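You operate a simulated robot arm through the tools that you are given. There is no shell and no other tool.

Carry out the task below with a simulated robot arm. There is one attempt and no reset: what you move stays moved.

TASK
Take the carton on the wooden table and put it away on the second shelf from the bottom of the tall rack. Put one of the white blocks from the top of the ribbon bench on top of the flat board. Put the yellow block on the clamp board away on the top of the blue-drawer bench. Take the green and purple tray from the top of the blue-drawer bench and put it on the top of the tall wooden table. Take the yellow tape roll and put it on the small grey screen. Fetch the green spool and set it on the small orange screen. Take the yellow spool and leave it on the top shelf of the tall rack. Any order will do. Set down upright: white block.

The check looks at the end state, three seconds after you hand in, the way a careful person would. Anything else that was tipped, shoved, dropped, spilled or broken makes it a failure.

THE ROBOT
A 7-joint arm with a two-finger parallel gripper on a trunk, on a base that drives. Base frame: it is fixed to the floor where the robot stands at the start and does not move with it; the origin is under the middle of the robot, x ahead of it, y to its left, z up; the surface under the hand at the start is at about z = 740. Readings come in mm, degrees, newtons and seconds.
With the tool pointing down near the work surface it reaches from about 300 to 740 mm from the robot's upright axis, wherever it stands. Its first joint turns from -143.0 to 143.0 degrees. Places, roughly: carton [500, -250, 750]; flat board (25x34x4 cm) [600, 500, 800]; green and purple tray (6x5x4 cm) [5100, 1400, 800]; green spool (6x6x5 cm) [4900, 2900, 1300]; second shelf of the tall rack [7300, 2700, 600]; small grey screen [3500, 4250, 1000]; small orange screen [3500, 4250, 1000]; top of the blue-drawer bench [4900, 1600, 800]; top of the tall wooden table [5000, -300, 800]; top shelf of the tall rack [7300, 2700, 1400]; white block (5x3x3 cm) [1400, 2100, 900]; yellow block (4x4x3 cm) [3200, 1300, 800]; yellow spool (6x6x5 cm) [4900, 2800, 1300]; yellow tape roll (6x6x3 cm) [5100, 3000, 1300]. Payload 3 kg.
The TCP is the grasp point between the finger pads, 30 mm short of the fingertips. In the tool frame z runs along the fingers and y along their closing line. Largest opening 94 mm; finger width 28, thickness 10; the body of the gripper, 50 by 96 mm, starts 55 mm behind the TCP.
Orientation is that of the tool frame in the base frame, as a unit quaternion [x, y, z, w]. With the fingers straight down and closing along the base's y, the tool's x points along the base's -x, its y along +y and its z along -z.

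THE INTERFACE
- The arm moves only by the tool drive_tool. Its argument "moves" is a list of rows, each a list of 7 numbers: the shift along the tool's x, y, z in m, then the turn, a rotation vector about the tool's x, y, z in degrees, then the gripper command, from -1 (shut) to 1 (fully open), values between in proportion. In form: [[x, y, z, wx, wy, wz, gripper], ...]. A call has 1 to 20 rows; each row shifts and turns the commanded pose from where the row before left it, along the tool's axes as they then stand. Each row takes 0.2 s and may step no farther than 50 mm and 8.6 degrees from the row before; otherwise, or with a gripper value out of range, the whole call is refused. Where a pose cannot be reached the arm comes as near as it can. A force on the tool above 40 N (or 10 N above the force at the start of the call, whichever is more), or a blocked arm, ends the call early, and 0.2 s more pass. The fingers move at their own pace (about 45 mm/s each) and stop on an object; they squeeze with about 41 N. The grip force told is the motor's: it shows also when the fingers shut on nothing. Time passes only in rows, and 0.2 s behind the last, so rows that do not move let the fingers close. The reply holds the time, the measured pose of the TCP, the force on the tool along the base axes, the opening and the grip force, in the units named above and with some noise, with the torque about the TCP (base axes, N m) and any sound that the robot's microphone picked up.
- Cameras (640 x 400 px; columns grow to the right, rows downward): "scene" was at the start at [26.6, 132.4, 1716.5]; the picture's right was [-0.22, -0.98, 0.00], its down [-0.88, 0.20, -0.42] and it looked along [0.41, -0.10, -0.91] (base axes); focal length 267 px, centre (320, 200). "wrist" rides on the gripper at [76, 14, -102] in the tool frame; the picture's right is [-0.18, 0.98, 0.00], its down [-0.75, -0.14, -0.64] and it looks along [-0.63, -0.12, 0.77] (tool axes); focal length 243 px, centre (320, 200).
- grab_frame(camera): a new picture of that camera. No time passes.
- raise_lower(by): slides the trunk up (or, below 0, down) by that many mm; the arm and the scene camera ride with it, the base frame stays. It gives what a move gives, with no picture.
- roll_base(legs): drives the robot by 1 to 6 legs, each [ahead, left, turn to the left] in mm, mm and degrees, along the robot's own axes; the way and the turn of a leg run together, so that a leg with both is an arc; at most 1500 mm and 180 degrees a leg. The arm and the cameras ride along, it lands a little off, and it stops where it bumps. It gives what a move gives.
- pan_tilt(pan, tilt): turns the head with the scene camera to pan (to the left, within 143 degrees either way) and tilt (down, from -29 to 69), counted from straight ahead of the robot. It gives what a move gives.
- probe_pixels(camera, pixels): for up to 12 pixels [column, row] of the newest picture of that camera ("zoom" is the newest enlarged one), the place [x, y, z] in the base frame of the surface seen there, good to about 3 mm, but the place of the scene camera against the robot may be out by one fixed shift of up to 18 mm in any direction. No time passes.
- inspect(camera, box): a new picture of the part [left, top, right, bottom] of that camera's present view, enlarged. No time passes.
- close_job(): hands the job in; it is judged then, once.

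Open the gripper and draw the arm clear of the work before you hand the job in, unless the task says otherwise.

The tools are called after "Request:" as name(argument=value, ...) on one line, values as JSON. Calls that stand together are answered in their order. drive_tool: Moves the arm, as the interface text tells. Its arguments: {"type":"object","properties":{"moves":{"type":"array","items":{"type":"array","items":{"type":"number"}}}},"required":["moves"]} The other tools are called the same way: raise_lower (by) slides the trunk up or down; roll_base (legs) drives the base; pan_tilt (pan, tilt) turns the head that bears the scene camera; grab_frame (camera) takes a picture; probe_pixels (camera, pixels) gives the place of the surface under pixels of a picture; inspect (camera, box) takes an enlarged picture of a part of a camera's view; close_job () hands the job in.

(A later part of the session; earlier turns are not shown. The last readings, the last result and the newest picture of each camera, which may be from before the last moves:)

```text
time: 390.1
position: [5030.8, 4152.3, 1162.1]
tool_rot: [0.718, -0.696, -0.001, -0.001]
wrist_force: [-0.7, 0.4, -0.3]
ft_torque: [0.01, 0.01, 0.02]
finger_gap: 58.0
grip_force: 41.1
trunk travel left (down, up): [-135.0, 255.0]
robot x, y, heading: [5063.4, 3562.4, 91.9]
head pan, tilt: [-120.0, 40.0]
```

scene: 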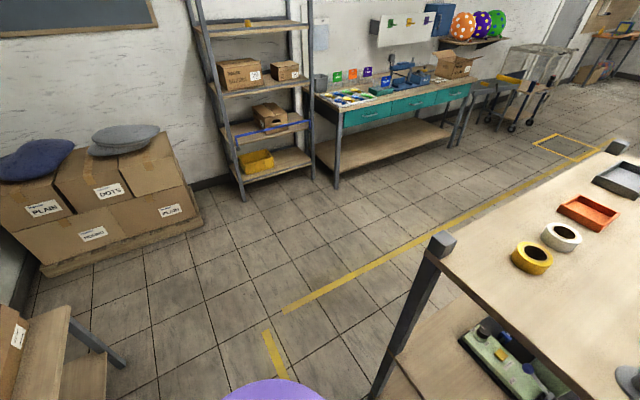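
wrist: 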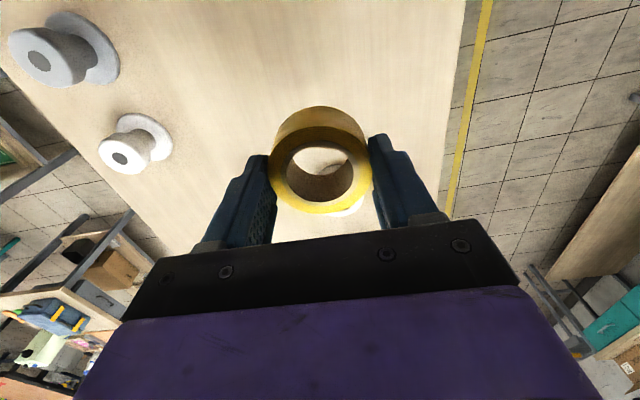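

Heading is 92°; I correct it and strafe left along the bench to the grey screen, then advance 140 mm.

Request:
roll_base(legs=[[0, 0, -1.9], [0, 733, 0], [0, 732, 0]])

Request:
drive_tool(moves=[[0, 0, 0, 0, 0, 0, -1], [0, 0, 0, 0, 0, 0, -1], [0, 0, 0, 0, 0, 0, -1], [0, 0, 0, 0, 0, 0, -1]])

Request:
roll_base(legs=[[140, 0, 0]])

Request:
grab_frame(camera="wrist")

```text
time: 398.1
position: [3578.8, 4147.6, 1160.8]
tool_rot: [0.709, -0.705, -0.001, 0.0]
wrist_force: [0.3, 0.4, -0.8]
ft_torque: [0.0, -0.01, 0.01]
finger_gap: 57.9
grip_force: 40.6
trunk travel left (down, up): [-135.0, 255.0]
robot x, y, heading: [3597.0, 3555.5, 90.5]
head pan, tilt: [-120.0, 40.0]
```

```text
time: 399.1
position: [3578.6, 4146.3, 1161.9]
tool_rot: [0.709, -0.705, -0.001, -0.002]
wrist_force: [0.2, -0.5, -1.0]
ft_torque: [-0.01, -0.01, 0.02]
finger_gap: 58.2
grip_force: 41.1
trunk travel left (down, up): [-135.0, 255.0]
robot x, y, heading: [3593.5, 3558.1, 90.2]
head pan, tilt: [-120.0, 40.0]
```

```text
time: 400.4
position: [3577.2, 4288.1, 1160.2]
tool_rot: [0.709, -0.706, 0.0, 0.0]
wrist_force: [-0.4, -0.3, -0.2]
ft_torque: [0.0, -0.02, 0.01]
finger_gap: 57.9
grip_force: 41.2
trunk travel left (down, up): [-135.0, 255.0]
robot x, y, heading: [3589.9, 3696.0, 90.4]
head pan, tilt: [-120.0, 40.0]
```

```text
taken
```

wrist: 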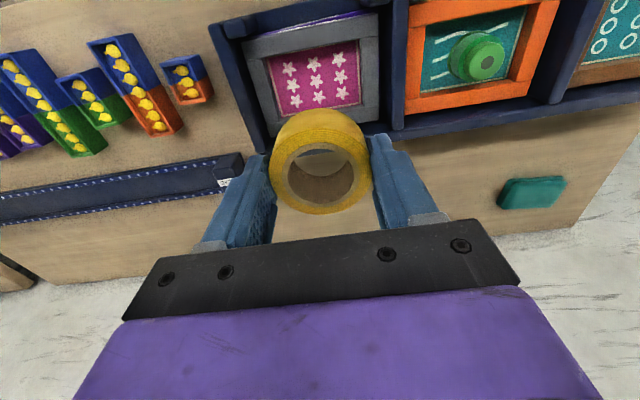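

The grey screen's mesh is at (315,80). I probe its corners and frame for the target centre.

Request:
probe_pixels(camera="wrist", pixels=[[274, 62], [354, 48], [357, 98], [288, 112], [256, 75], [370, 70], [310, 35], [275, 120], [365, 108], [315, 80], [240, 60], [396, 60]])

```text
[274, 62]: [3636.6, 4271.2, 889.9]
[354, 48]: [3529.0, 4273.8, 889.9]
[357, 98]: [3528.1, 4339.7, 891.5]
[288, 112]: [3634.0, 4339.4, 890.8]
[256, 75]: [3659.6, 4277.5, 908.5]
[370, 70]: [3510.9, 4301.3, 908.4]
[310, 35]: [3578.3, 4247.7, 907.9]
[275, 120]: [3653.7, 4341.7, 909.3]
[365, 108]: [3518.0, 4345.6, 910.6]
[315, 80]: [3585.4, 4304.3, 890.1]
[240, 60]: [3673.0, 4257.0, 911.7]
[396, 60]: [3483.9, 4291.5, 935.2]
```

Grey mesh centre is (3583,4306) at z≈890.5. I move over it and down to z≈1000.

Request:
drive_tool(moves=[[-0.0036, -0.0012, 0.032, 0, 0, 0, -1], [-0.0036, -0.0012, 0.032, 0, 0, 0, -1], [-0.0036, -0.0012, 0.032, 0, 0, 0, -1], [-0.0036, -0.0012, 0.032, 0, 0, 0, -1], [-0.0036, -0.0012, 0.032, 0, 0, 0, -1], [0, 0, 0, 0, 0, 0, -1], [0, 0, 0, 0, 0, 0, -1]])

Request:
grab_frame(camera="wrist")

Request:
probe_pixels(camera="wrist", pixels=[[240, 75], [390, 60], [400, 130], [260, 140], [300, 190], [340, 190], [320, 125]])

```text
time: 402.0
position: [3582.1, 4303.8, 1002.4]
tool_rot: [0.708, -0.706, -0.001, 0.0]
wrist_force: [0.0, 0.6, -0.7]
ft_torque: [0.01, -0.01, -0.02]
finger_gap: 58.1
grip_force: 41.1
trunk travel left (down, up): [-135.0, 255.0]
robot x, y, heading: [3594.2, 3698.5, 90.4]
head pan, tilt: [-120.0, 40.0]
```

```text
taken
```

wrist: 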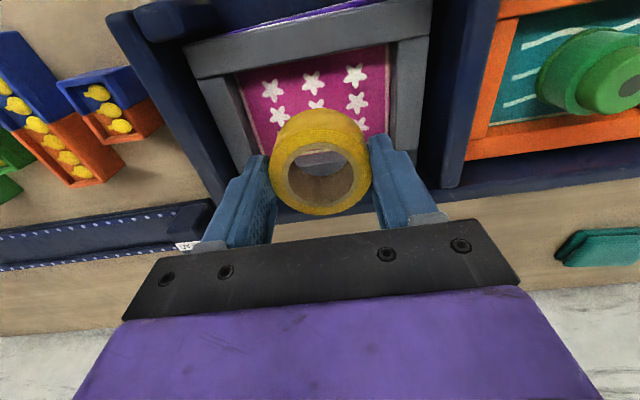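

```text
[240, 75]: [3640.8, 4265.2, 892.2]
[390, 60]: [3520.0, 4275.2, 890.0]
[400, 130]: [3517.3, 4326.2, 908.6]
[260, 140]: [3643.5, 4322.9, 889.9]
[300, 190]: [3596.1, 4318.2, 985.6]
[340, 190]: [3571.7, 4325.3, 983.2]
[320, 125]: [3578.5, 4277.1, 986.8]
```

Aligned within a couple of mm. I lower 62 mm and then creep.

Request:
drive_tool(moves=[[-0.0008, 0, 0.025, 0, 0, 0, -1], [-0.0008, 0, 0.025, 0, 0, 0, -1], [0, 0, 0.012, 0, 0, 0, -1], [0, 0, 0, 0, 0, 0, -1]])

Request:
grab_frame(camera="wrist")

Request:
drive_tool(moves=[[0, 0, 0.0025, 0, 0, 0, -1], [0, 0, 0, 0, 0, 0, -1]])

Request:
drive_tool(moves=[[0, 0, 0.0025, 0, 0, 0, -1], [0, 0, 0, 0, 0, 0, -1]])

```text
time: 403.0
position: [3583.0, 4305.5, 940.5]
tool_rot: [0.708, -0.706, -0.002, -0.002]
wrist_force: [-0.3, -0.6, -1.4]
ft_torque: [-0.02, -0.01, -0.03]
finger_gap: 58.2
grip_force: 41.2
trunk travel left (down, up): [-135.0, 255.0]
robot x, y, heading: [3598.6, 3696.0, 90.2]
head pan, tilt: [-120.0, 40.0]
```

```text
taken
```

wrist: 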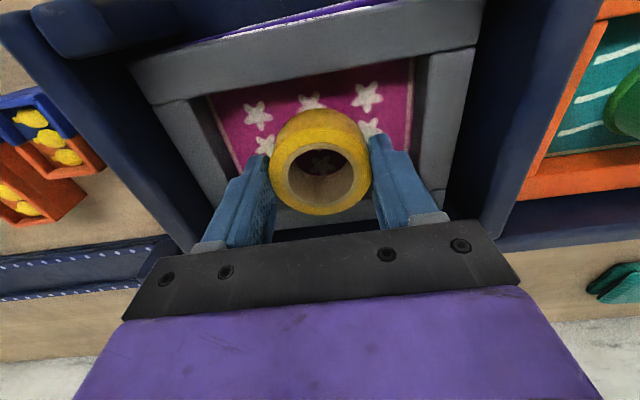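

```text
time: 403.6
position: [3583.3, 4305.7, 938.3]
tool_rot: [0.708, -0.706, -0.002, -0.002]
wrist_force: [-0.8, -0.5, 0.3]
ft_torque: [-0.01, -0.02, 0.01]
finger_gap: 58.2
grip_force: 40.8
trunk travel left (down, up): [-135.0, 255.0]
robot x, y, heading: [3592.9, 3699.1, 90.3]
head pan, tilt: [-120.0, 40.0]
```

```text
time: 404.2
position: [3583.2, 4305.0, 935.2]
tool_rot: [0.708, -0.706, -0.003, -0.003]
wrist_force: [-0.5, -0.1, -0.3]
ft_torque: [0.0, -0.04, -0.02]
finger_gap: 57.9
grip_force: 41.2
trunk travel left (down, up): [-135.0, 255.0]
robot x, y, heading: [3595.0, 3694.1, 90.4]
head pan, tilt: [-120.0, 40.0]
```

Request:
drive_tool(moves=[[0, 0, 0.0015, 0, 0, 0, -1], [0, 0, 0, 0, 0, 0, -1]])

Request:
drive_tool(moves=[[0, 0, 0.0015, 0, 0, 0, -1], [0, 0, 0, 0, 0, 0, -1]])

Request:
drive_tool(moves=[[0, 0, 0.0015, 0, 0, 0, -1], [0, 0, 0, 0, 0, 0, -1]])

```text
time: 404.8
position: [3583.6, 4306.8, 934.4]
tool_rot: [0.708, -0.706, -0.002, -0.001]
wrist_force: [0.3, -0.2, -0.9]
ft_torque: [0.01, 0.0, 0.02]
finger_gap: 58.2
grip_force: 40.8
trunk travel left (down, up): [-135.0, 255.0]
robot x, y, heading: [3593.6, 3696.3, 90.4]
head pan, tilt: [-120.0, 40.0]
```

```text
time: 405.4
position: [3584.0, 4306.7, 933.6]
tool_rot: [0.708, -0.706, -0.001, -0.002]
wrist_force: [-0.3, 0.7, 0.2]
ft_torque: [0.0, -0.02, 0.03]
finger_gap: 57.8
grip_force: 41.2
trunk travel left (down, up): [-135.0, 255.0]
robot x, y, heading: [3592.9, 3695.8, 90.4]
head pan, tilt: [-120.0, 40.0]
```

```text
time: 406.0
position: [3583.8, 4306.4, 932.1]
tool_rot: [0.709, -0.705, -0.002, -0.002]
wrist_force: [-1.7, 0.4, 7.1]
ft_torque: [-0.2, 0.09, 0.0]
finger_gap: 58.2
grip_force: 41.2
trunk travel left (down, up): [-135.0, 255.0]
robot x, y, heading: [3594.1, 3698.3, 90.0]
head pan, tilt: [-120.0, 40.0]
```

Contact (7 N). I open only to ~72 mm so the fingers stay inside the frame, then rise.

Request:
drive_tool(moves=[[0, 0, 0, 0, 0, 0, 0.3], [0, 0, 0, 0, 0, 0, 0.45], [0, 0, 0, 0, 0, 0, 0.5], [0, 0, 0, 0, 0, 0, 0.5]])

Request:
drive_tool(moves=[[0, 0, -0.01, 0, 0, 0, 0.5], [0, 0, -0.02, 0, 0, 0, 0.5], [0, 0, -0.03, 0, 0, 0, 0.5], [0, 0, -0.03, 0, 0, 0, 0.5], [0, 0, -0.03, 0, 0, 0, 0.5], [0, 0, 0, 0, 0, 0, 0.5]])

Request:
grab_frame(camera="wrist")

```text
time: 407.0
position: [3583.4, 4306.0, 932.0]
tool_rot: [0.709, -0.706, -0.001, -0.001]
wrist_force: [-0.7, -1.1, -0.7]
ft_torque: [-0.01, 0.02, 0.02]
finger_gap: 70.6
grip_force: 0.1
trunk travel left (down, up): [-135.0, 255.0]
robot x, y, heading: [3595.8, 3694.9, 90.2]
head pan, tilt: [-120.0, 40.0]
```

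```text
time: 408.4
position: [3583.4, 4306.0, 1052.8]
tool_rot: [0.709, -0.705, -0.001, -0.002]
wrist_force: [-0.1, 0.8, -0.8]
ft_torque: [0.03, -0.02, -0.03]
finger_gap: 70.5
grip_force: 0.1
trunk travel left (down, up): [-135.0, 255.0]
robot x, y, heading: [3591.5, 3696.1, 90.2]
head pan, tilt: [-120.0, 40.0]
```

```text
taken
```

wrist: 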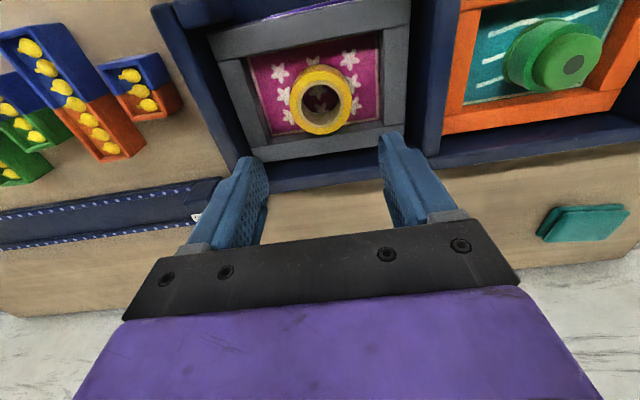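

The tape roll sits on the grey screen's mesh. Next is the yellow block: I back out and go to the free side of the clamp bench, facing it from +x.

Request:
roll_base(legs=[[-150, 0, 0], [0, -310, 0], [0, 0, 90]])

Request:
pan_tilt(pan=60, tilt=35)

Request:
grab_frame(camera="scene")

```text
time: 415.3
position: [3297.6, 3529.8, 1052.8]
tool_rot: [1.0, 0.007, -0.004, -0.001]
wrist_force: [0.5, 0.4, -0.4]
ft_torque: [0.04, 0.02, 0.01]
finger_gap: 70.4
grip_force: 0.1
trunk travel left (down, up): [-135.0, 255.0]
robot x, y, heading: [3905.8, 3549.5, -179.0]
head pan, tilt: [-120.0, 40.0]
```

```text
time: 418.0
position: [3298.8, 3529.7, 1052.8]
tool_rot: [1.0, 0.007, -0.003, -0.001]
wrist_force: [0.2, -0.6, 0.0]
ft_torque: [0.02, 0.03, -0.01]
finger_gap: 70.5
grip_force: 0.1
trunk travel left (down, up): [-135.0, 255.0]
robot x, y, heading: [3904.3, 3547.5, -179.4]
head pan, tilt: [60.0, 35.0]
```

```text
taken
```

scene: 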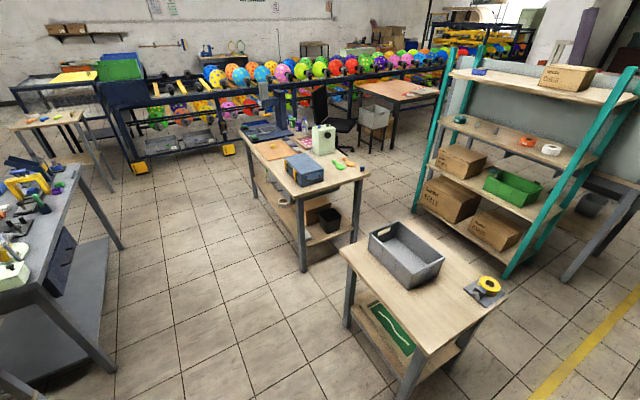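

The corridor between the benches is free. I correct the heading and strafe left 2200 mm to stand opposite the clamp board.

Request:
roll_base(legs=[[0, 0, -0.8], [0, 1100, 0], [0, 1100, 0]])

Request:
drive_tool(moves=[[0, 0, 0, 0, 0, 0, 0.5], [0, 0, 0, 0, 0, 0, 0.5], [0, 0, 0, 0, 0, 0, 0.5]])

Request:
pan_tilt(pan=15, tilt=50)

Request:
grab_frame(camera="scene")

Request:
grab_frame(camera="wrist")

```text
time: 429.2
position: [3297.7, 1338.6, 1051.6]
tool_rot: [1.0, 0.003, -0.003, 0.0]
wrist_force: [-0.4, 0.1, 0.4]
ft_torque: [-0.02, 0.01, 0.02]
finger_gap: 70.4
grip_force: 0.1
trunk travel left (down, up): [-135.0, 255.0]
robot x, y, heading: [3903.7, 1351.8, -179.7]
head pan, tilt: [60.0, 35.0]
```

```text
time: 430.0
position: [3299.0, 1339.1, 1053.4]
tool_rot: [1.0, 0.002, -0.004, -0.001]
wrist_force: [-0.2, 1.0, 0.8]
ft_torque: [-0.03, -0.03, -0.02]
finger_gap: 70.4
grip_force: 0.1
trunk travel left (down, up): [-135.0, 255.0]
robot x, y, heading: [3905.4, 1349.6, -179.8]
head pan, tilt: [60.0, 35.0]
```

```text
time: 431.1
position: [3299.2, 1338.4, 1053.2]
tool_rot: [1.0, 0.002, -0.004, -0.001]
wrist_force: [-0.1, 0.5, 0.3]
ft_torque: [-0.04, -0.04, -0.01]
finger_gap: 70.4
grip_force: 0.0
trunk travel left (down, up): [-135.0, 255.0]
robot x, y, heading: [3907.8, 1346.5, -180.1]
head pan, tilt: [15.0, 50.0]
```

```text
taken
```

scene: 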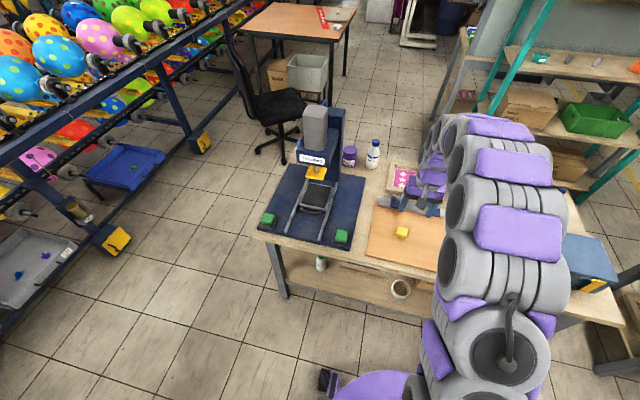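

```text
taken
```

wrist: 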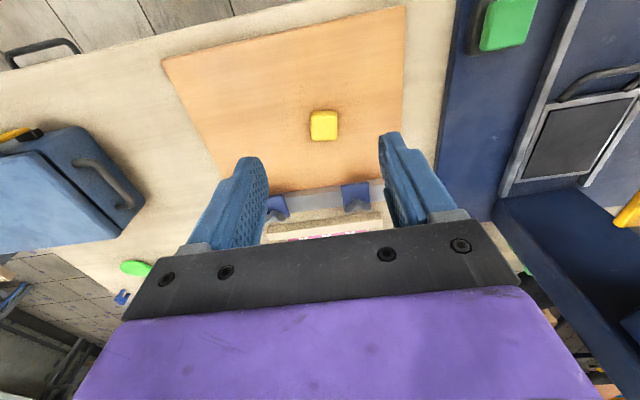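

The yellow block is at (324,125) in the wrist view, free on the clamp board. I zoom and probe it.

Request:
inspect(camera="wrist", box=[270, 90, 390, 165])

Request:
probe_pixels(camera="wrist", pixels=[[313, 122], [336, 122], [324, 113], [325, 137], [324, 125], [300, 130], [345, 110], [278, 205], [355, 195], [315, 195], [324, 142]])

```text
5.33 times, centred on (330, 128) of wrist
```

zoom: 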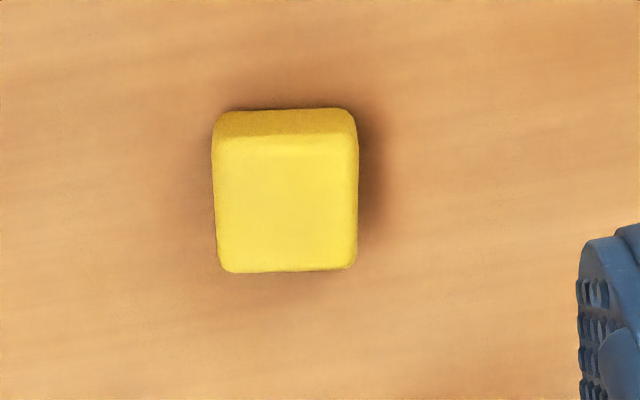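

```text
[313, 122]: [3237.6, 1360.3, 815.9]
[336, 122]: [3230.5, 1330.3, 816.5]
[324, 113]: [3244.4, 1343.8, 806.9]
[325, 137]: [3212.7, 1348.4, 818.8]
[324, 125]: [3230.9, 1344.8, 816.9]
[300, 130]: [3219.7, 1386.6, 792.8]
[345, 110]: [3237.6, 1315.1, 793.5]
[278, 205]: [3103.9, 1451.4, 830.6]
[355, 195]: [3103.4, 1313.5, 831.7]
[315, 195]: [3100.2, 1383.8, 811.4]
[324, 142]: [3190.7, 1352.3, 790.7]
```

I probe the block's corners on the enlarged picture to get its yaw.

Request:
probe_pixels(camera="zoom", pixels=[[222, 148], [350, 148], [228, 262], [346, 262], [285, 205], [240, 262], [335, 262], [222, 230], [352, 230]])

```text
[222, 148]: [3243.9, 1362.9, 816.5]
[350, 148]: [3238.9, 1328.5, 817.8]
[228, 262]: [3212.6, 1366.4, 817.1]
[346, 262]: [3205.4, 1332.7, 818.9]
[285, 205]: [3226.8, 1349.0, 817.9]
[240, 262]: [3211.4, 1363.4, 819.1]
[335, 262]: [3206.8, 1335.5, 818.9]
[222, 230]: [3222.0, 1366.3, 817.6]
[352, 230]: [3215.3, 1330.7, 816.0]
```

The block centre is (3225,1347.5), yawed about -8.5°, top at 817 on the board at 792. I move above it, turning the gripper 8.5°.

Request:
drive_tool(moves=[[-0.0148, -0.0018, 0.03, 0, 0, 0, 0.5], [-0.0148, -0.0018, 0.03, 0, 0, 0, 0.5], [-0.0148, -0.0018, 0.03, 0, 0, 0, 0.5], [-0.0148, -0.0018, 0.03, 0, 0, 0, 0.5], [-0.0148, -0.0018, 0.03, 0, 0, 0, 0.5], [0, 0, 0, 0, 0.4, 8.5, 0.5], [0, 0, 0, 0, 0, 0, 0.5]])

Request:
grab_frame(camera="wrist")

Request:
inspect(camera="wrist", box=[240, 100, 400, 200])

```text
time: 432.7
position: [3223.4, 1347.0, 904.1]
tool_rot: [0.997, -0.072, -0.001, 0.0]
wrist_force: [-0.5, 0.3, -0.4]
ft_torque: [0.02, -0.01, 0.0]
finger_gap: 70.5
grip_force: 0.0
trunk travel left (down, up): [-135.0, 255.0]
robot x, y, heading: [3901.2, 1350.8, -179.5]
head pan, tilt: [15.0, 50.0]
```

```text
taken
```

wrist: 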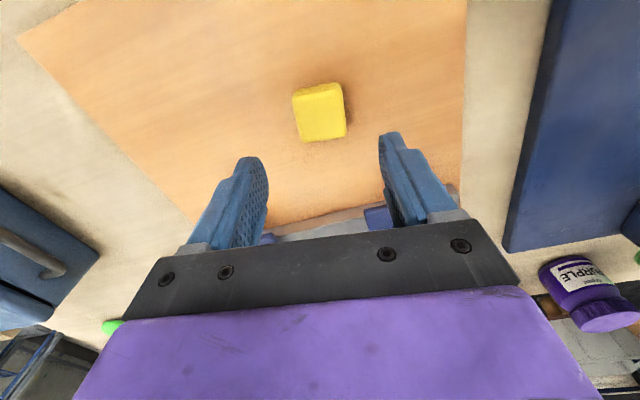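

```text
4.00 times, centred on (320, 150) of wrist
```

zoom: 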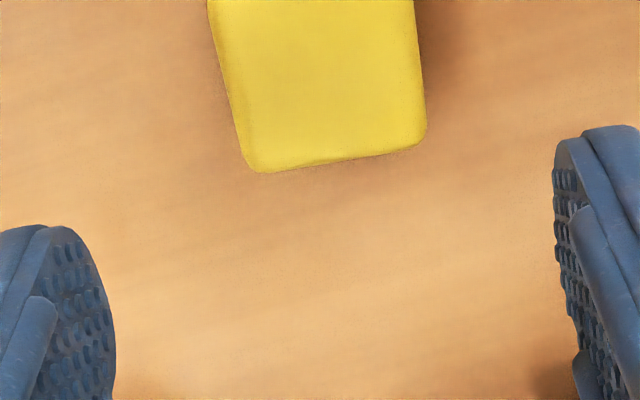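

The block's edge is now parallel to the finger line. I probe its corners again for the final centring.

Request:
probe_pixels(camera="wrist", pixels=[[297, 95], [339, 88], [303, 138], [344, 131], [320, 112], [320, 150], [380, 215], [265, 238]])

```text
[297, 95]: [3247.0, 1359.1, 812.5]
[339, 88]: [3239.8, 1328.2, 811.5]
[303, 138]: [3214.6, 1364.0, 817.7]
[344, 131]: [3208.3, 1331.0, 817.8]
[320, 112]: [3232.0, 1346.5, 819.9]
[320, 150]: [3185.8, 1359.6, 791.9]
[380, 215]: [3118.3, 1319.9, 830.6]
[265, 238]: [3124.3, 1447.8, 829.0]
```

Centre is about (3227,1346). I descend 77 mm and close.

Request:
drive_tool(moves=[[0.0015, 0.0005, 0.03, 0, 0, 0, 0.3], [0.0015, 0.0005, 0.03, 0, 0, 0, 0.3], [0, 0, 0.017, 0, 0, 0, 0.3], [0, 0, 0, 0, 0, 0, 0.3]])

Request:
grab_frame(camera="wrist")

Request:
drive_tool(moves=[[0, 0, 0, 0, 0, 0, 0.0], [0, 0, 0, 0, 0, 0, -0.3], [0, 0, 0, 0, 0, 0, -0.7], [0, 0, 0, 0, 0, 0, -1], [0, 0, 0, 0, 0, 0, -1]])

Request:
grab_frame(camera="wrist")

```text
time: 433.7
position: [3226.2, 1346.8, 827.0]
tool_rot: [0.997, -0.071, -0.001, 0.0]
wrist_force: [-1.6, 0.5, 0.4]
ft_torque: [-0.02, 0.0, 0.0]
finger_gap: 61.2
grip_force: 0.1
trunk travel left (down, up): [-135.0, 255.0]
robot x, y, heading: [3904.6, 1349.1, -179.8]
head pan, tilt: [15.0, 50.0]
```

```text
taken
```

wrist: 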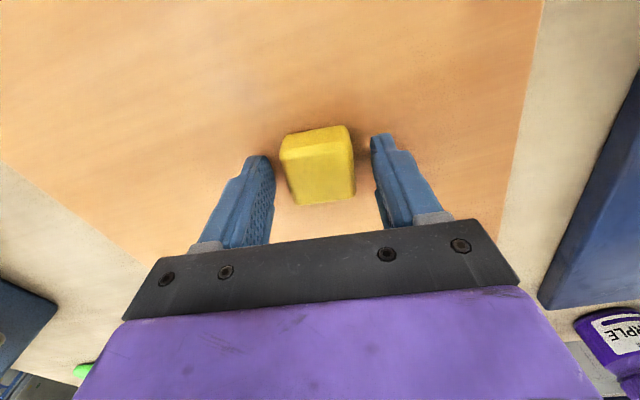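

```text
time: 434.9
position: [3226.5, 1345.3, 828.3]
tool_rot: [0.997, -0.072, -0.001, 0.0]
wrist_force: [-1.3, -0.1, 0.2]
ft_torque: [-0.01, -0.01, 0.01]
finger_gap: 38.7
grip_force: 41.3
trunk travel left (down, up): [-135.0, 255.0]
robot x, y, heading: [3905.0, 1352.8, -179.5]
head pan, tilt: [15.0, 50.0]
```

```text
taken
```

wrist: 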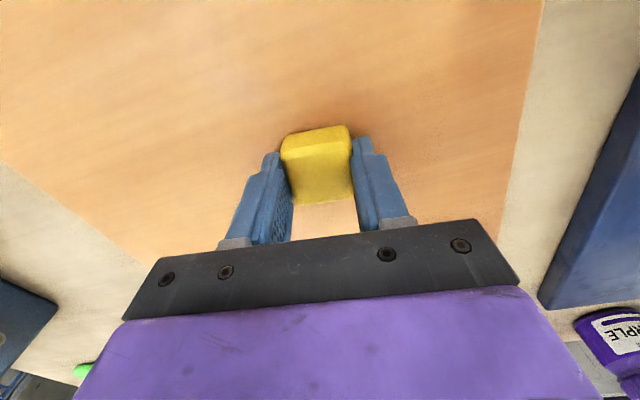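

The block is held (38.7 mm). I lift it 220 mm, back off and turn around to the blue-drawer bench.

Request:
drive_tool(moves=[[0, 0, -0.03, 0, 0, 0, -1], [0, 0, -0.04, 0, 0, 0, -1], [0, 0, -0.04, 0, 0, 0, -1], [0, 0, -0.04, 0, 0, 0, -1], [0, 0, -0.04, 0, 0, 0, -1], [0, 0, -0.04, 0, 0, 0, -1], [0, 0, 0, 0, 0, 0, -1]])

Request:
roll_base(legs=[[0, 0, 90], [0, 0, 90]])

Request:
pan_tilt(pan=15, tilt=45)

Request:
grab_frame(camera="scene")

```text
time: 436.5
position: [3227.1, 1345.7, 1056.1]
tool_rot: [0.997, -0.073, 0.0, 0.0]
wrist_force: [0.2, 0.3, -0.2]
ft_torque: [0.01, -0.01, 0.02]
finger_gap: 38.7
grip_force: 41.0
trunk travel left (down, up): [-135.0, 255.0]
robot x, y, heading: [3903.7, 1350.2, -179.7]
head pan, tilt: [15.0, 50.0]
```

```text
time: 444.6
position: [4582.5, 1373.1, 1056.3]
tool_rot: [0.059, 0.998, 0.0, 0.001]
wrist_force: [-0.2, -0.2, 0.3]
ft_torque: [-0.02, 0.01, 0.0]
finger_gap: 38.6
grip_force: 41.1
trunk travel left (down, up): [-135.0, 255.0]
robot x, y, heading: [3903.6, 1348.9, 1.9]
head pan, tilt: [15.0, 50.0]
```

```text
time: 445.3
position: [4580.0, 1372.7, 1057.3]
tool_rot: [0.059, 0.998, -0.001, 0.002]
wrist_force: [0.4, 0.0, -0.4]
ft_torque: [0.01, 0.02, 0.0]
finger_gap: 38.6
grip_force: 40.6
trunk travel left (down, up): [-135.0, 255.0]
robot x, y, heading: [3906.2, 1353.2, 2.2]
head pan, tilt: [15.0, 45.0]
```

```text
taken
```

scene: 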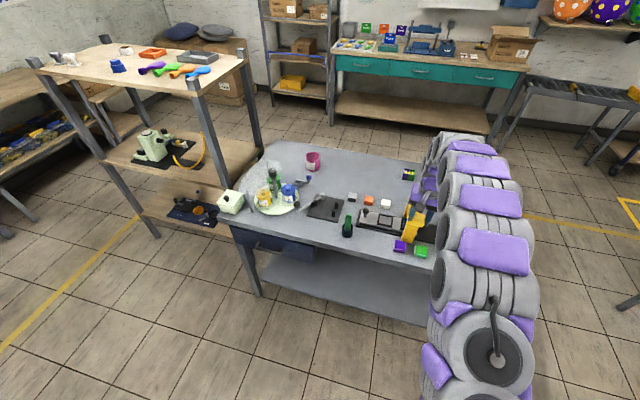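

I zoom in on the bench top to find the tray and a free spot for the block.

Request:
inspect(camera="scene", box=[220, 130, 444, 270])

Request:
probe_pixels(camera="scene", pixels=[[350, 160], [380, 165], [409, 175], [340, 180], [300, 225], [370, 245], [385, 185], [313, 158], [420, 185], [330, 150], [240, 230], [425, 262]])

```text
2.86 times, centred on (332, 200) of scene
```

zoom: 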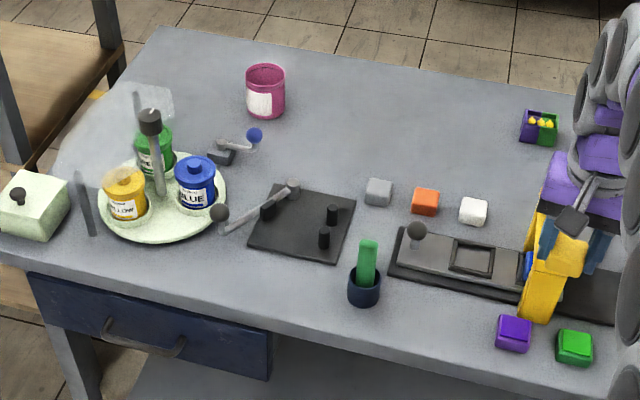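

```text
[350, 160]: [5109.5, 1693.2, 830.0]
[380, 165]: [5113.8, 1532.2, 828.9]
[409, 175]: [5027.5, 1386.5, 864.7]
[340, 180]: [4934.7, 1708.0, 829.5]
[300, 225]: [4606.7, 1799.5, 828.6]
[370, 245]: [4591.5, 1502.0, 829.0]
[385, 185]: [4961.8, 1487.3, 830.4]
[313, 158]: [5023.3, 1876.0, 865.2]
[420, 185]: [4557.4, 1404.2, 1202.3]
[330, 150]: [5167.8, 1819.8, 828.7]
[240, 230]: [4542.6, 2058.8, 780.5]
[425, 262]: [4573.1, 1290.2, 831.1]
```

The green/purple tray is at about (5030,1387). I probe neighbours to pick a free spot for the block around (4930,1680).

Request:
probe_pixels(camera="zoom", pixels=[[378, 188], [425, 200], [472, 210], [355, 205], [270, 190], [330, 140], [380, 120], [265, 90], [450, 130], [255, 135], [540, 118], [527, 140]])

```text
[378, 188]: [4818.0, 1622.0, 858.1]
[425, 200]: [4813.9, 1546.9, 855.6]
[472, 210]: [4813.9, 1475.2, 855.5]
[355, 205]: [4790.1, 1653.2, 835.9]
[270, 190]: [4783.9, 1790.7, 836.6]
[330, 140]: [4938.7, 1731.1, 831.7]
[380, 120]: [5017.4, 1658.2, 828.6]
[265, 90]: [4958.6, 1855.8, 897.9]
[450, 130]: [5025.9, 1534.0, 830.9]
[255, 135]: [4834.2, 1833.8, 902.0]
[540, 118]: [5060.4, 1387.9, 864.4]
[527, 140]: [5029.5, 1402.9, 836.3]
```

A free spot is (4930,1630). I correct the heading, strafe left 280 mm and drive ahead 360 mm.

Request:
roll_base(legs=[[0, 0, -2], [0, 280, 0], [360, 0, 0]])

Request:
drive_tool(moves=[[0, 0, 0, 0, 0, 0, -1], [0, 0, 0, 0, 0, 0, -1], [0, 0, 0, 0, 0, 0, -1]])

Request:
grab_frame(camera="wrist")

Request:
grab_frame(camera="scene")

```text
time: 449.5
position: [4946.3, 1646.2, 1057.4]
tool_rot: [0.074, 0.997, -0.005, 0.003]
wrist_force: [0.0, 0.6, -0.1]
ft_torque: [-0.04, -0.02, -0.02]
finger_gap: 38.7
grip_force: 40.6
trunk travel left (down, up): [-135.0, 255.0]
robot x, y, heading: [4269.0, 1630.6, 0.1]
head pan, tilt: [15.0, 45.0]
```

```text
time: 450.3
position: [4943.8, 1646.2, 1058.6]
tool_rot: [0.072, 0.997, -0.002, 0.003]
wrist_force: [-0.3, 0.4, -0.2]
ft_torque: [-0.02, -0.03, -0.01]
finger_gap: 38.6
grip_force: 40.6
trunk travel left (down, up): [-135.0, 255.0]
robot x, y, heading: [4268.6, 1636.3, -0.3]
head pan, tilt: [15.0, 45.0]
```

```text
taken
```

wrist: 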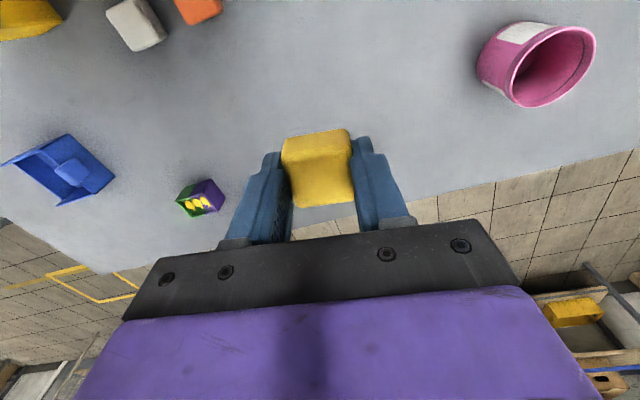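

```text
taken
```

scene: 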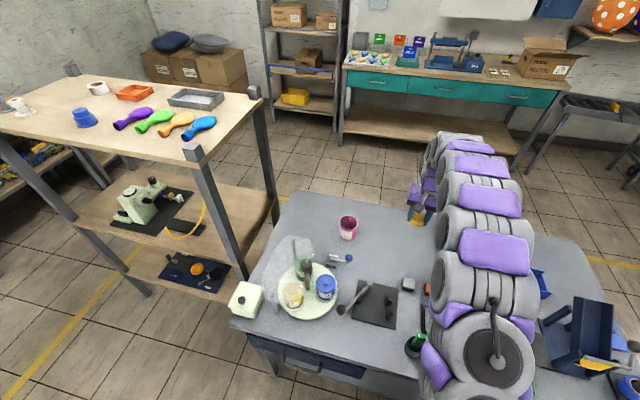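

I probe the bench surface around the spot below the block.

Request:
probe_pixels(camera="wrist", pixels=[[315, 100], [250, 120], [400, 120], [320, 60], [340, 215], [420, 190], [200, 200], [202, 185], [460, 190]])

```text
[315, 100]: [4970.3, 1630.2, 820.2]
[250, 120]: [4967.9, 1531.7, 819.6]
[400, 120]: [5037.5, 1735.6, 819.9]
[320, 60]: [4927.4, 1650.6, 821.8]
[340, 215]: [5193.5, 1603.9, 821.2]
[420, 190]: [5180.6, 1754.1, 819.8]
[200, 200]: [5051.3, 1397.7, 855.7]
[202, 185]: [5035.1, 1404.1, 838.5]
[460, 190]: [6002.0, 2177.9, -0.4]
```

The bench is at z=820 and the spot is free. I lower the block 190 mm and creep to contact.

Request:
drive_tool(moves=[[0, 0, 0.04, 0, 0, 0, -1], [0, 0, 0.04, 0, 0, 0, -1], [0, 0, 0.04, 0, 0, 0, -1], [0, 0, 0.04, 0, 0, 0, -1], [0, 0, 0.03, 0, 0, 0, -1], [0, 0, 0, 0, 0, 0, -1]])

Request:
drive_tool(moves=[[0, 0, 0.005, 0, 0, 0, -1], [0, 0, 0.002, 0, 0, 0, -1], [0, 0, 0, 0, 0, 0, -1]])

Request:
drive_tool(moves=[[0, 0, 0.002, 0, 0, 0, -1], [0, 0, 0, 0, 0, 0, -1]])

Request:
drive_tool(moves=[[0, 0, 0.0015, 0, 0, 0, -1], [0, 0, 0, 0, 0, 0, -1]])

```text
time: 451.7
position: [4944.9, 1635.5, 869.9]
tool_rot: [0.074, 0.997, 0.001, 0.004]
wrist_force: [0.4, -0.6, -0.2]
ft_torque: [0.04, 0.01, 0.0]
finger_gap: 38.6
grip_force: 40.6
trunk travel left (down, up): [-135.0, 255.0]
robot x, y, heading: [4272.5, 1634.9, 0.1]
head pan, tilt: [15.0, 45.0]
```

```text
time: 452.5
position: [4944.7, 1637.7, 861.6]
tool_rot: [0.073, 0.997, -0.001, 0.003]
wrist_force: [-0.7, 0.4, -0.3]
ft_torque: [-0.03, 0.02, 0.01]
finger_gap: 38.7
grip_force: 41.2
trunk travel left (down, up): [-135.0, 255.0]
robot x, y, heading: [4270.2, 1630.7, -0.2]
head pan, tilt: [15.0, 45.0]
```

```text
time: 453.1
position: [4944.7, 1637.3, 861.2]
tool_rot: [0.074, 0.997, -0.001, 0.002]
wrist_force: [0.3, -0.3, 0.5]
ft_torque: [0.0, -0.04, -0.02]
finger_gap: 38.6
grip_force: 40.7
trunk travel left (down, up): [-135.0, 255.0]
robot x, y, heading: [4269.2, 1637.5, -0.2]
head pan, tilt: [15.0, 45.0]
```

```text
time: 453.7
position: [4944.3, 1637.0, 859.3]
tool_rot: [0.074, 0.997, -0.001, 0.003]
wrist_force: [-0.5, -0.1, -0.2]
ft_torque: [-0.02, 0.01, -0.02]
finger_gap: 38.6
grip_force: 41.0
trunk travel left (down, up): [-135.0, 255.0]
robot x, y, heading: [4268.6, 1631.7, 0.1]
head pan, tilt: [15.0, 45.0]
```

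Request:
drive_tool(moves=[[0, 0, 0.0015, 0, 0, 0, -1], [0, 0, 0, 0, 0, 0, -1]])

Request:
drive_tool(moves=[[0, 0, 0.0015, 0, 0, 0, -1], [0, 0, 0, 0, 0, 0, -1]])

Request:
drive_tool(moves=[[0, 0, 0.0015, 0, 0, 0, -1], [0, 0, 0, 0, 0, 0, -1]])

```text
time: 454.3
position: [4946.4, 1637.4, 858.3]
tool_rot: [0.074, 0.997, -0.001, 0.003]
wrist_force: [0.0, 0.4, -0.2]
ft_torque: [0.03, -0.03, -0.02]
finger_gap: 38.3
grip_force: 41.0
trunk travel left (down, up): [-135.0, 255.0]
robot x, y, heading: [4269.9, 1634.9, 0.0]
head pan, tilt: [15.0, 45.0]
```

```text
time: 454.9
position: [4944.7, 1637.1, 856.4]
tool_rot: [0.074, 0.997, -0.001, 0.003]
wrist_force: [0.0, -0.6, 0.2]
ft_torque: [-0.01, -0.01, 0.0]
finger_gap: 38.7
grip_force: 40.6
trunk travel left (down, up): [-135.0, 255.0]
robot x, y, heading: [4271.1, 1633.3, 0.2]
head pan, tilt: [15.0, 45.0]
```

```text
time: 455.5
position: [4944.3, 1636.9, 855.7]
tool_rot: [0.075, 0.997, -0.001, 0.004]
wrist_force: [0.5, -0.3, 14.0]
ft_torque: [0.09, 0.18, -0.01]
finger_gap: 38.4
grip_force: 40.7
trunk travel left (down, up): [-135.0, 255.0]
robot x, y, heading: [4269.6, 1634.3, 0.1]
head pan, tilt: [15.0, 45.0]
```

Contact (14 N). I release and rise.

Request:
drive_tool(moves=[[0, 0, -0.0006, 0, 0, 0, -0.1], [0, 0, 0, 0, 0, 0, 0.1], [0, 0, 0, 0, 0, 0, 0.3], [0, 0, 0, 0, 0, 0, 0.3]])

Request:
drive_tool(moves=[[0, 0, -0.01, 0, 0, 0, 0.3], [0, 0, -0.03, 0, 0, 0, 0.3], [0, 0, -0.04, 0, 0, 0, 0.3], [0, 0, -0.04, 0, 0, 0, 0.3], [0, 0, -0.04, 0, 0, 0, 0.3], [0, 0, -0.04, 0, 0, 0, 0.3], [0, 0, 0, 0, 0, 0, 0.3]])

Request:
grab_frame(camera="wrist")

```text
time: 456.5
position: [4944.3, 1637.0, 854.0]
tool_rot: [0.074, 0.997, 0.0, 0.002]
wrist_force: [0.3, -0.7, 0.2]
ft_torque: [-0.01, -0.01, -0.01]
finger_gap: 61.1
grip_force: 0.0
trunk travel left (down, up): [-135.0, 255.0]
robot x, y, heading: [4267.7, 1632.4, -0.0]
head pan, tilt: [15.0, 45.0]
```

```text
time: 458.1
position: [4944.9, 1637.2, 1053.7]
tool_rot: [0.074, 0.997, -0.001, 0.003]
wrist_force: [0.5, 0.6, 0.0]
ft_torque: [0.02, 0.0, 0.0]
finger_gap: 60.8
grip_force: 0.0
trunk travel left (down, up): [-135.0, 255.0]
robot x, y, heading: [4269.4, 1636.8, 0.1]
head pan, tilt: [15.0, 45.0]
```

```text
taken
```

wrist: 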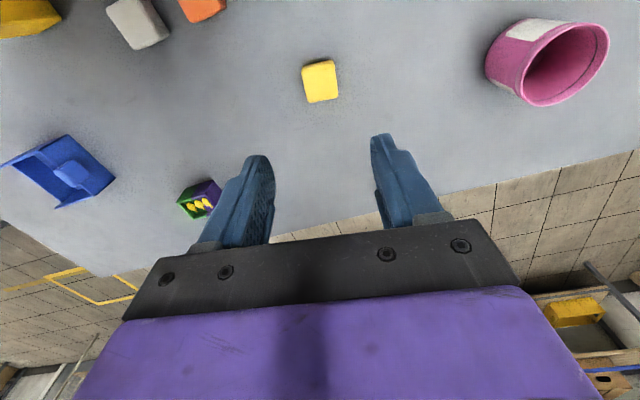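

The yellow block lies on the bench at (320,82). The tray at (5040,1395) is easier from the bench's back side, so I drive around the right end.

Request:
roll_base(legs=[[-330, 0, 0], [0, -600, 0], [0, -600, 0], [1000, 0, 0], [700, 0, 0]])

Request:
roll_base(legs=[[0, 0, 90], [0, 0, 90]])

Request:
pan_tilt(pan=-30, tilt=40)

Request:
grab_frame(camera="scene")

```text
time: 474.5
position: [6309.5, 443.4, 1053.2]
tool_rot: [0.075, 0.997, -0.001, 0.003]
wrist_force: [-0.5, -0.1, -0.5]
ft_torque: [-0.03, 0.02, -0.01]
finger_gap: 60.9
grip_force: 0.1
trunk travel left (down, up): [-135.0, 255.0]
robot x, y, heading: [5635.3, 439.9, -0.3]
head pan, tilt: [15.0, 45.0]
```

```text
time: 482.5
position: [4964.0, 434.9, 1055.2]
tool_rot: [0.997, -0.073, -0.004, 0.0]
wrist_force: [-0.1, 0.0, -0.4]
ft_torque: [0.03, -0.03, 0.01]
finger_gap: 61.2
grip_force: 0.1
trunk travel left (down, up): [-135.0, 255.0]
robot x, y, heading: [5633.4, 443.6, -180.0]
head pan, tilt: [15.0, 45.0]
```

```text
time: 483.6
position: [4965.3, 435.5, 1056.6]
tool_rot: [0.997, -0.073, -0.005, -0.001]
wrist_force: [-0.3, 0.9, -0.5]
ft_torque: [-0.01, 0.02, -0.02]
finger_gap: 60.8
grip_force: 0.2
trunk travel left (down, up): [-135.0, 255.0]
robot x, y, heading: [5636.4, 438.1, -179.8]
head pan, tilt: [-30.0, 40.0]
```

```text
taken
```

scene: 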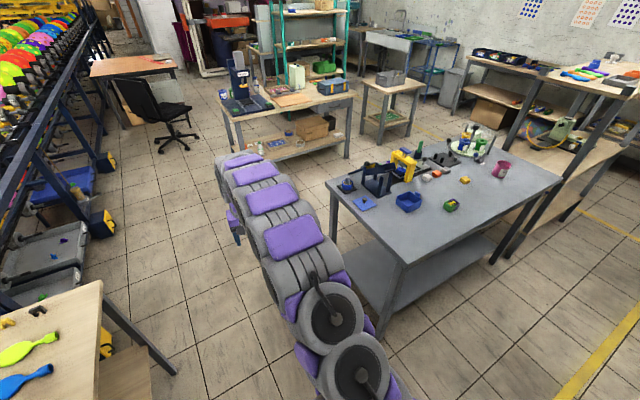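

The tray is at (450,205) on the near side of the bench. I strafe right 950 mm with the tool passing well above the bench items.

Request:
roll_base(legs=[[0, -475, 0], [0, -475, 0]])

Request:
drive_tool(moves=[[0, 0, 0, 0, 0, 0, 0.3], [0, 0, 0, 0, 0, 0, 0.3], [0, 0, 0, 0, 0, 0, 0.3]])

Request:
grab_frame(camera="wrist")

Request:
pan_tilt(pan=15, tilt=50)

Request:
grab_frame(camera="scene")

```text
time: 488.9
position: [4964.6, 1363.3, 1056.9]
tool_rot: [0.997, -0.072, -0.005, -0.008]
wrist_force: [-1.0, -0.6, -0.8]
ft_torque: [0.14, 0.04, 0.0]
finger_gap: 61.0
grip_force: 0.0
trunk travel left (down, up): [-135.0, 255.0]
robot x, y, heading: [5633.6, 1384.9, 179.7]
head pan, tilt: [-30.0, 40.0]
```

```text
time: 489.7
position: [4966.9, 1369.4, 1057.8]
tool_rot: [0.998, -0.07, -0.006, -0.004]
wrist_force: [-0.7, -0.4, -0.2]
ft_torque: [0.08, 0.01, 0.06]
finger_gap: 61.3
grip_force: 0.1
trunk travel left (down, up): [-135.0, 255.0]
robot x, y, heading: [5638.7, 1381.5, 180.1]
head pan, tilt: [-30.0, 40.0]
```

```text
taken
```

wrist: 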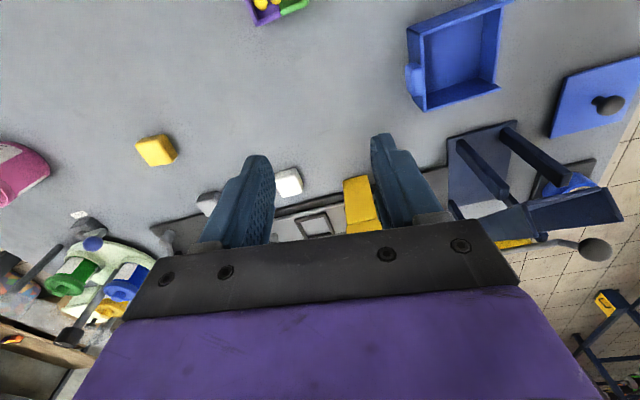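

```text
time: 490.8
position: [4968.0, 1392.5, 1058.3]
tool_rot: [0.997, -0.072, -0.005, 0.004]
wrist_force: [-0.2, -0.1, -0.1]
ft_torque: [-0.03, -0.02, -0.01]
finger_gap: 61.2
grip_force: 0.1
trunk travel left (down, up): [-135.0, 255.0]
robot x, y, heading: [5631.8, 1386.7, 179.9]
head pan, tilt: [15.0, 50.0]
```

```text
taken
```

scene: 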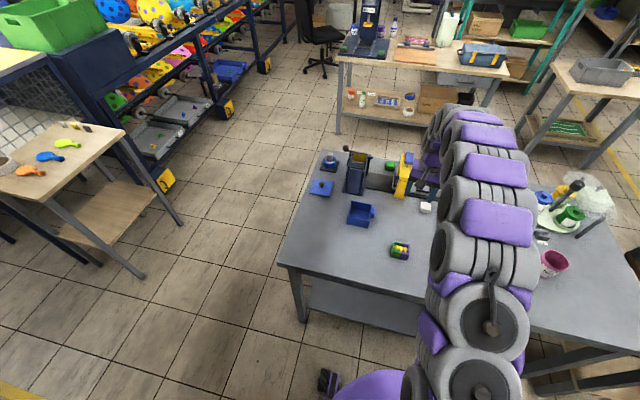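

The tray is at the top edge of the wrist view. I draw the tool back 140 mm toward the robot to see it well.

Request:
drive_tool(moves=[[0.028, 0, 0, 0, 0, 0, 0.3], [0.028, 0, 0, 0, 0, 0, 0.3], [0.028, 0, 0, 0, 0, 0, 0.3], [0.028, 0, 0, 0, 0, 0, 0.3], [0.028, 0, 0, 0, 0, 0, 0.3], [0, 0, 0, 0, 0, 0, 0.3]])

Request:
grab_frame(camera="wrist")

Request:
inspect(camera="wrist", box=[240, 60, 400, 160])

```text
time: 492.2
position: [5105.7, 1358.2, 1055.9]
tool_rot: [0.997, -0.073, -0.005, -0.001]
wrist_force: [0.9, 0.0, -0.3]
ft_torque: [-0.05, 0.01, -0.02]
finger_gap: 61.2
grip_force: 0.1
trunk travel left (down, up): [-135.0, 255.0]
robot x, y, heading: [5636.1, 1381.7, 179.9]
head pan, tilt: [15.0, 50.0]
```

```text
taken
```

wrist: 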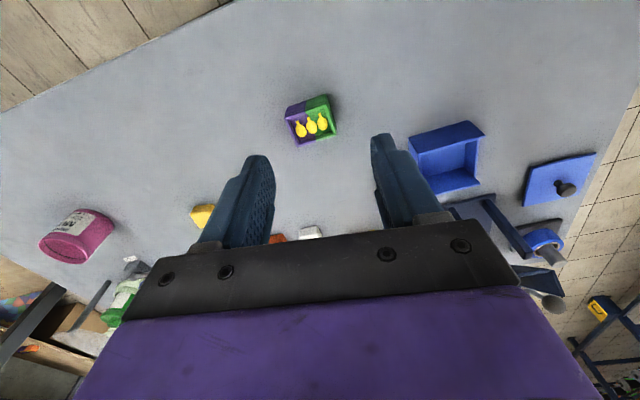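

```text
4.00 times, centred on (320, 110) of wrist
```

zoom: 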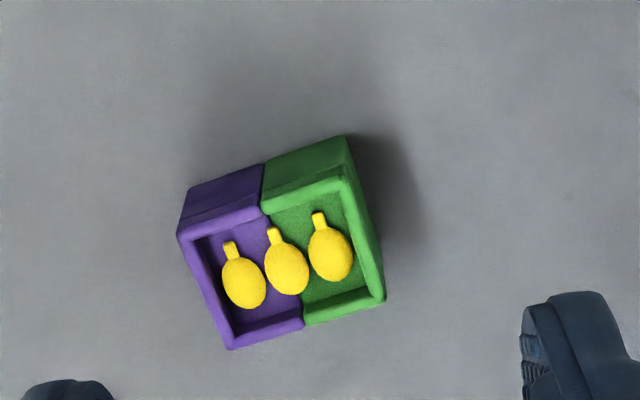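

The tray holds three little balloons, so it must stay level. I probe its rim corners for position, size and yaw.

Request:
probe_pixels(camera="zoom", pixels=[[184, 233], [342, 174], [380, 296], [233, 344], [265, 212], [303, 322], [205, 285], [362, 235], [280, 270], [345, 140], [190, 190], [290, 380]])

Request:
drive_tool(moves=[[0, 0, 0, 0, 0, 0, 0.3], [0, 0, 0, 0, 0, 0, 0.3]])

```text
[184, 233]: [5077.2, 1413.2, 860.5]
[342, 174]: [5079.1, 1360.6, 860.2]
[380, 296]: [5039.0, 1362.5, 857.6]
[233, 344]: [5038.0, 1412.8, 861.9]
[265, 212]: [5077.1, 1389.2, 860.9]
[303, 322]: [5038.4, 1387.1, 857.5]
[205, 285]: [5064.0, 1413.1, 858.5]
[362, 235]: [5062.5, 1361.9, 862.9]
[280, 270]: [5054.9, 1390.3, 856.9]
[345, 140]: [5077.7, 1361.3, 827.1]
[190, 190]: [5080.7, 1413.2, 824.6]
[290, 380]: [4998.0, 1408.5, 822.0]
```

```text
time: 492.8
position: [5104.9, 1359.5, 1057.2]
tool_rot: [0.997, -0.072, -0.005, -0.001]
wrist_force: [0.2, -0.3, 0.2]
ft_torque: [-0.01, 0.04, 0.04]
finger_gap: 61.2
grip_force: 0.2
trunk travel left (down, up): [-135.0, 255.0]
robot x, y, heading: [5637.0, 1382.0, 179.7]
head pan, tilt: [15.0, 50.0]
```

The tray is axis-aligned: centre (5058.5,1387), 45×56 mm, rim z 860 on bench 820. I straighten the gripper and move above it with an 82 mm opening.

Request:
drive_tool(moves=[[0, 0, 0, 0, 0.57, -8.3, 0.75], [-0.0116, -0.0069, 0.0243, 0, 0, 0, 0.75], [-0.0116, -0.0069, 0.0243, 0, 0, 0, 0.75], [-0.0116, -0.0069, 0.0243, 0, 0, 0, 0.75], [-0.0116, -0.0069, 0.0243, 0, 0, 0, 0.75], [0, 0, 0, 0, 0, 0, 0.75], [0, 0, 0, 0, 0, 0, 0.75]])

Request:
drive_tool(moves=[[0, 0, 0, 0, 0, 0, 0.75], [0, 0, 0, 0, 0, 0, 0.75]])

Request:
grab_frame(camera="wrist")

Request:
inspect(camera="wrist", box=[240, 80, 400, 180])

```text
time: 494.4
position: [5058.2, 1390.1, 959.2]
tool_rot: [1.0, 0.001, -0.001, 0.0]
wrist_force: [0.7, 0.2, -0.2]
ft_torque: [-0.01, -0.02, 0.03]
finger_gap: 82.3
grip_force: 0.0
trunk travel left (down, up): [-135.0, 255.0]
robot x, y, heading: [5632.4, 1385.7, 179.7]
head pan, tilt: [15.0, 50.0]
```

```text
time: 495.0
position: [5060.4, 1390.9, 959.8]
tool_rot: [1.0, 0.0, 0.0, 0.001]
wrist_force: [1.1, -0.6, -0.2]
ft_torque: [0.02, 0.01, 0.0]
finger_gap: 82.1
grip_force: 0.2
trunk travel left (down, up): [-135.0, 255.0]
robot x, y, heading: [5634.4, 1383.0, 179.8]
head pan, tilt: [15.0, 50.0]
```

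```text
taken
```

wrist: 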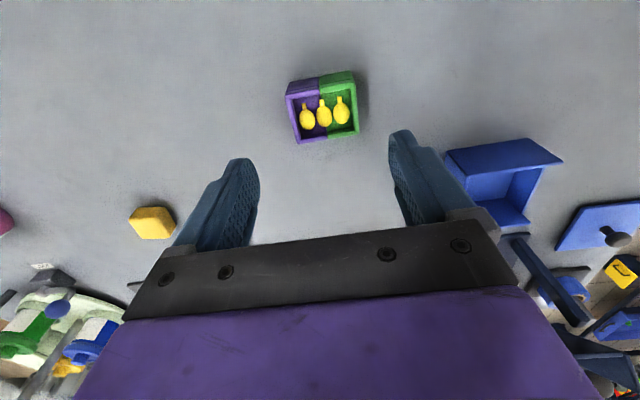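

```text
4.00 times, centred on (320, 130) of wrist
```

zoom: 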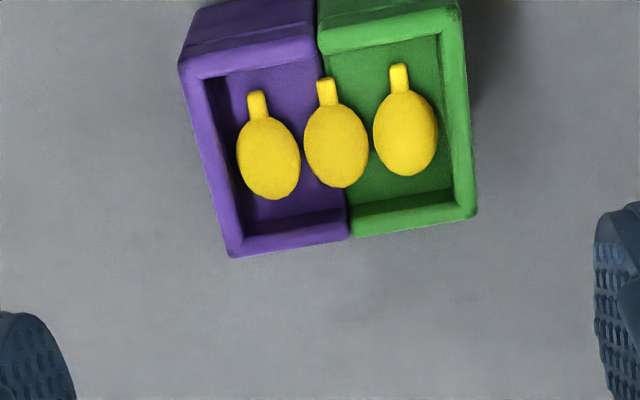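

I probe the rim corners once more for final centring.

Request:
probe_pixels(camera="zoom", pixels=[[188, 70], [455, 18], [470, 208], [236, 248], [205, 140], [462, 110], [320, 60], [350, 228]])

```text
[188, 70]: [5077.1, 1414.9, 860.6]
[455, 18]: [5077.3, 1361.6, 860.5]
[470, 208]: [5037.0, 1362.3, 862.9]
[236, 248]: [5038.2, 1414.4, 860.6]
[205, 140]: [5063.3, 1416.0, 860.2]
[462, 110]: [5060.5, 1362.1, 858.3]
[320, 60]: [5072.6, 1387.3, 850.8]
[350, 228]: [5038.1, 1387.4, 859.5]
```

Centre (5057.5,1388.5). I descend 100 mm around the tray and then close.

Request:
drive_tool(moves=[[-0.001, 0.001, 0.035, 0, 0, 0, 0.75], [-0.001, 0.001, 0.035, 0, 0, 0, 0.75], [0, 0, 0.02, 0, 0, 0, 0.75], [0, 0, 0.01, 0, 0, 0, 0.75], [0, 0, 0, 0, 0, 0, 0.75]])

Request:
grab_frame(camera="wrist")

```text
time: 496.2
position: [5057.2, 1387.5, 859.7]
tool_rot: [1.0, 0.0, -0.001, 0.0]
wrist_force: [0.1, 0.1, 0.2]
ft_torque: [0.02, 0.01, 0.02]
finger_gap: 82.4
grip_force: 0.0
trunk travel left (down, up): [-135.0, 255.0]
robot x, y, heading: [5633.6, 1382.1, 180.2]
head pan, tilt: [15.0, 50.0]
```

```text
taken
```

wrist: 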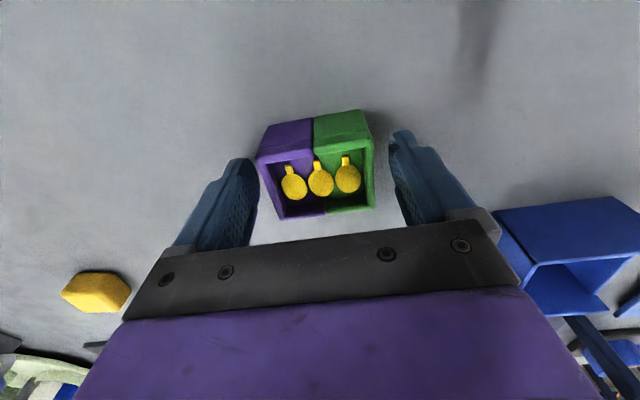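

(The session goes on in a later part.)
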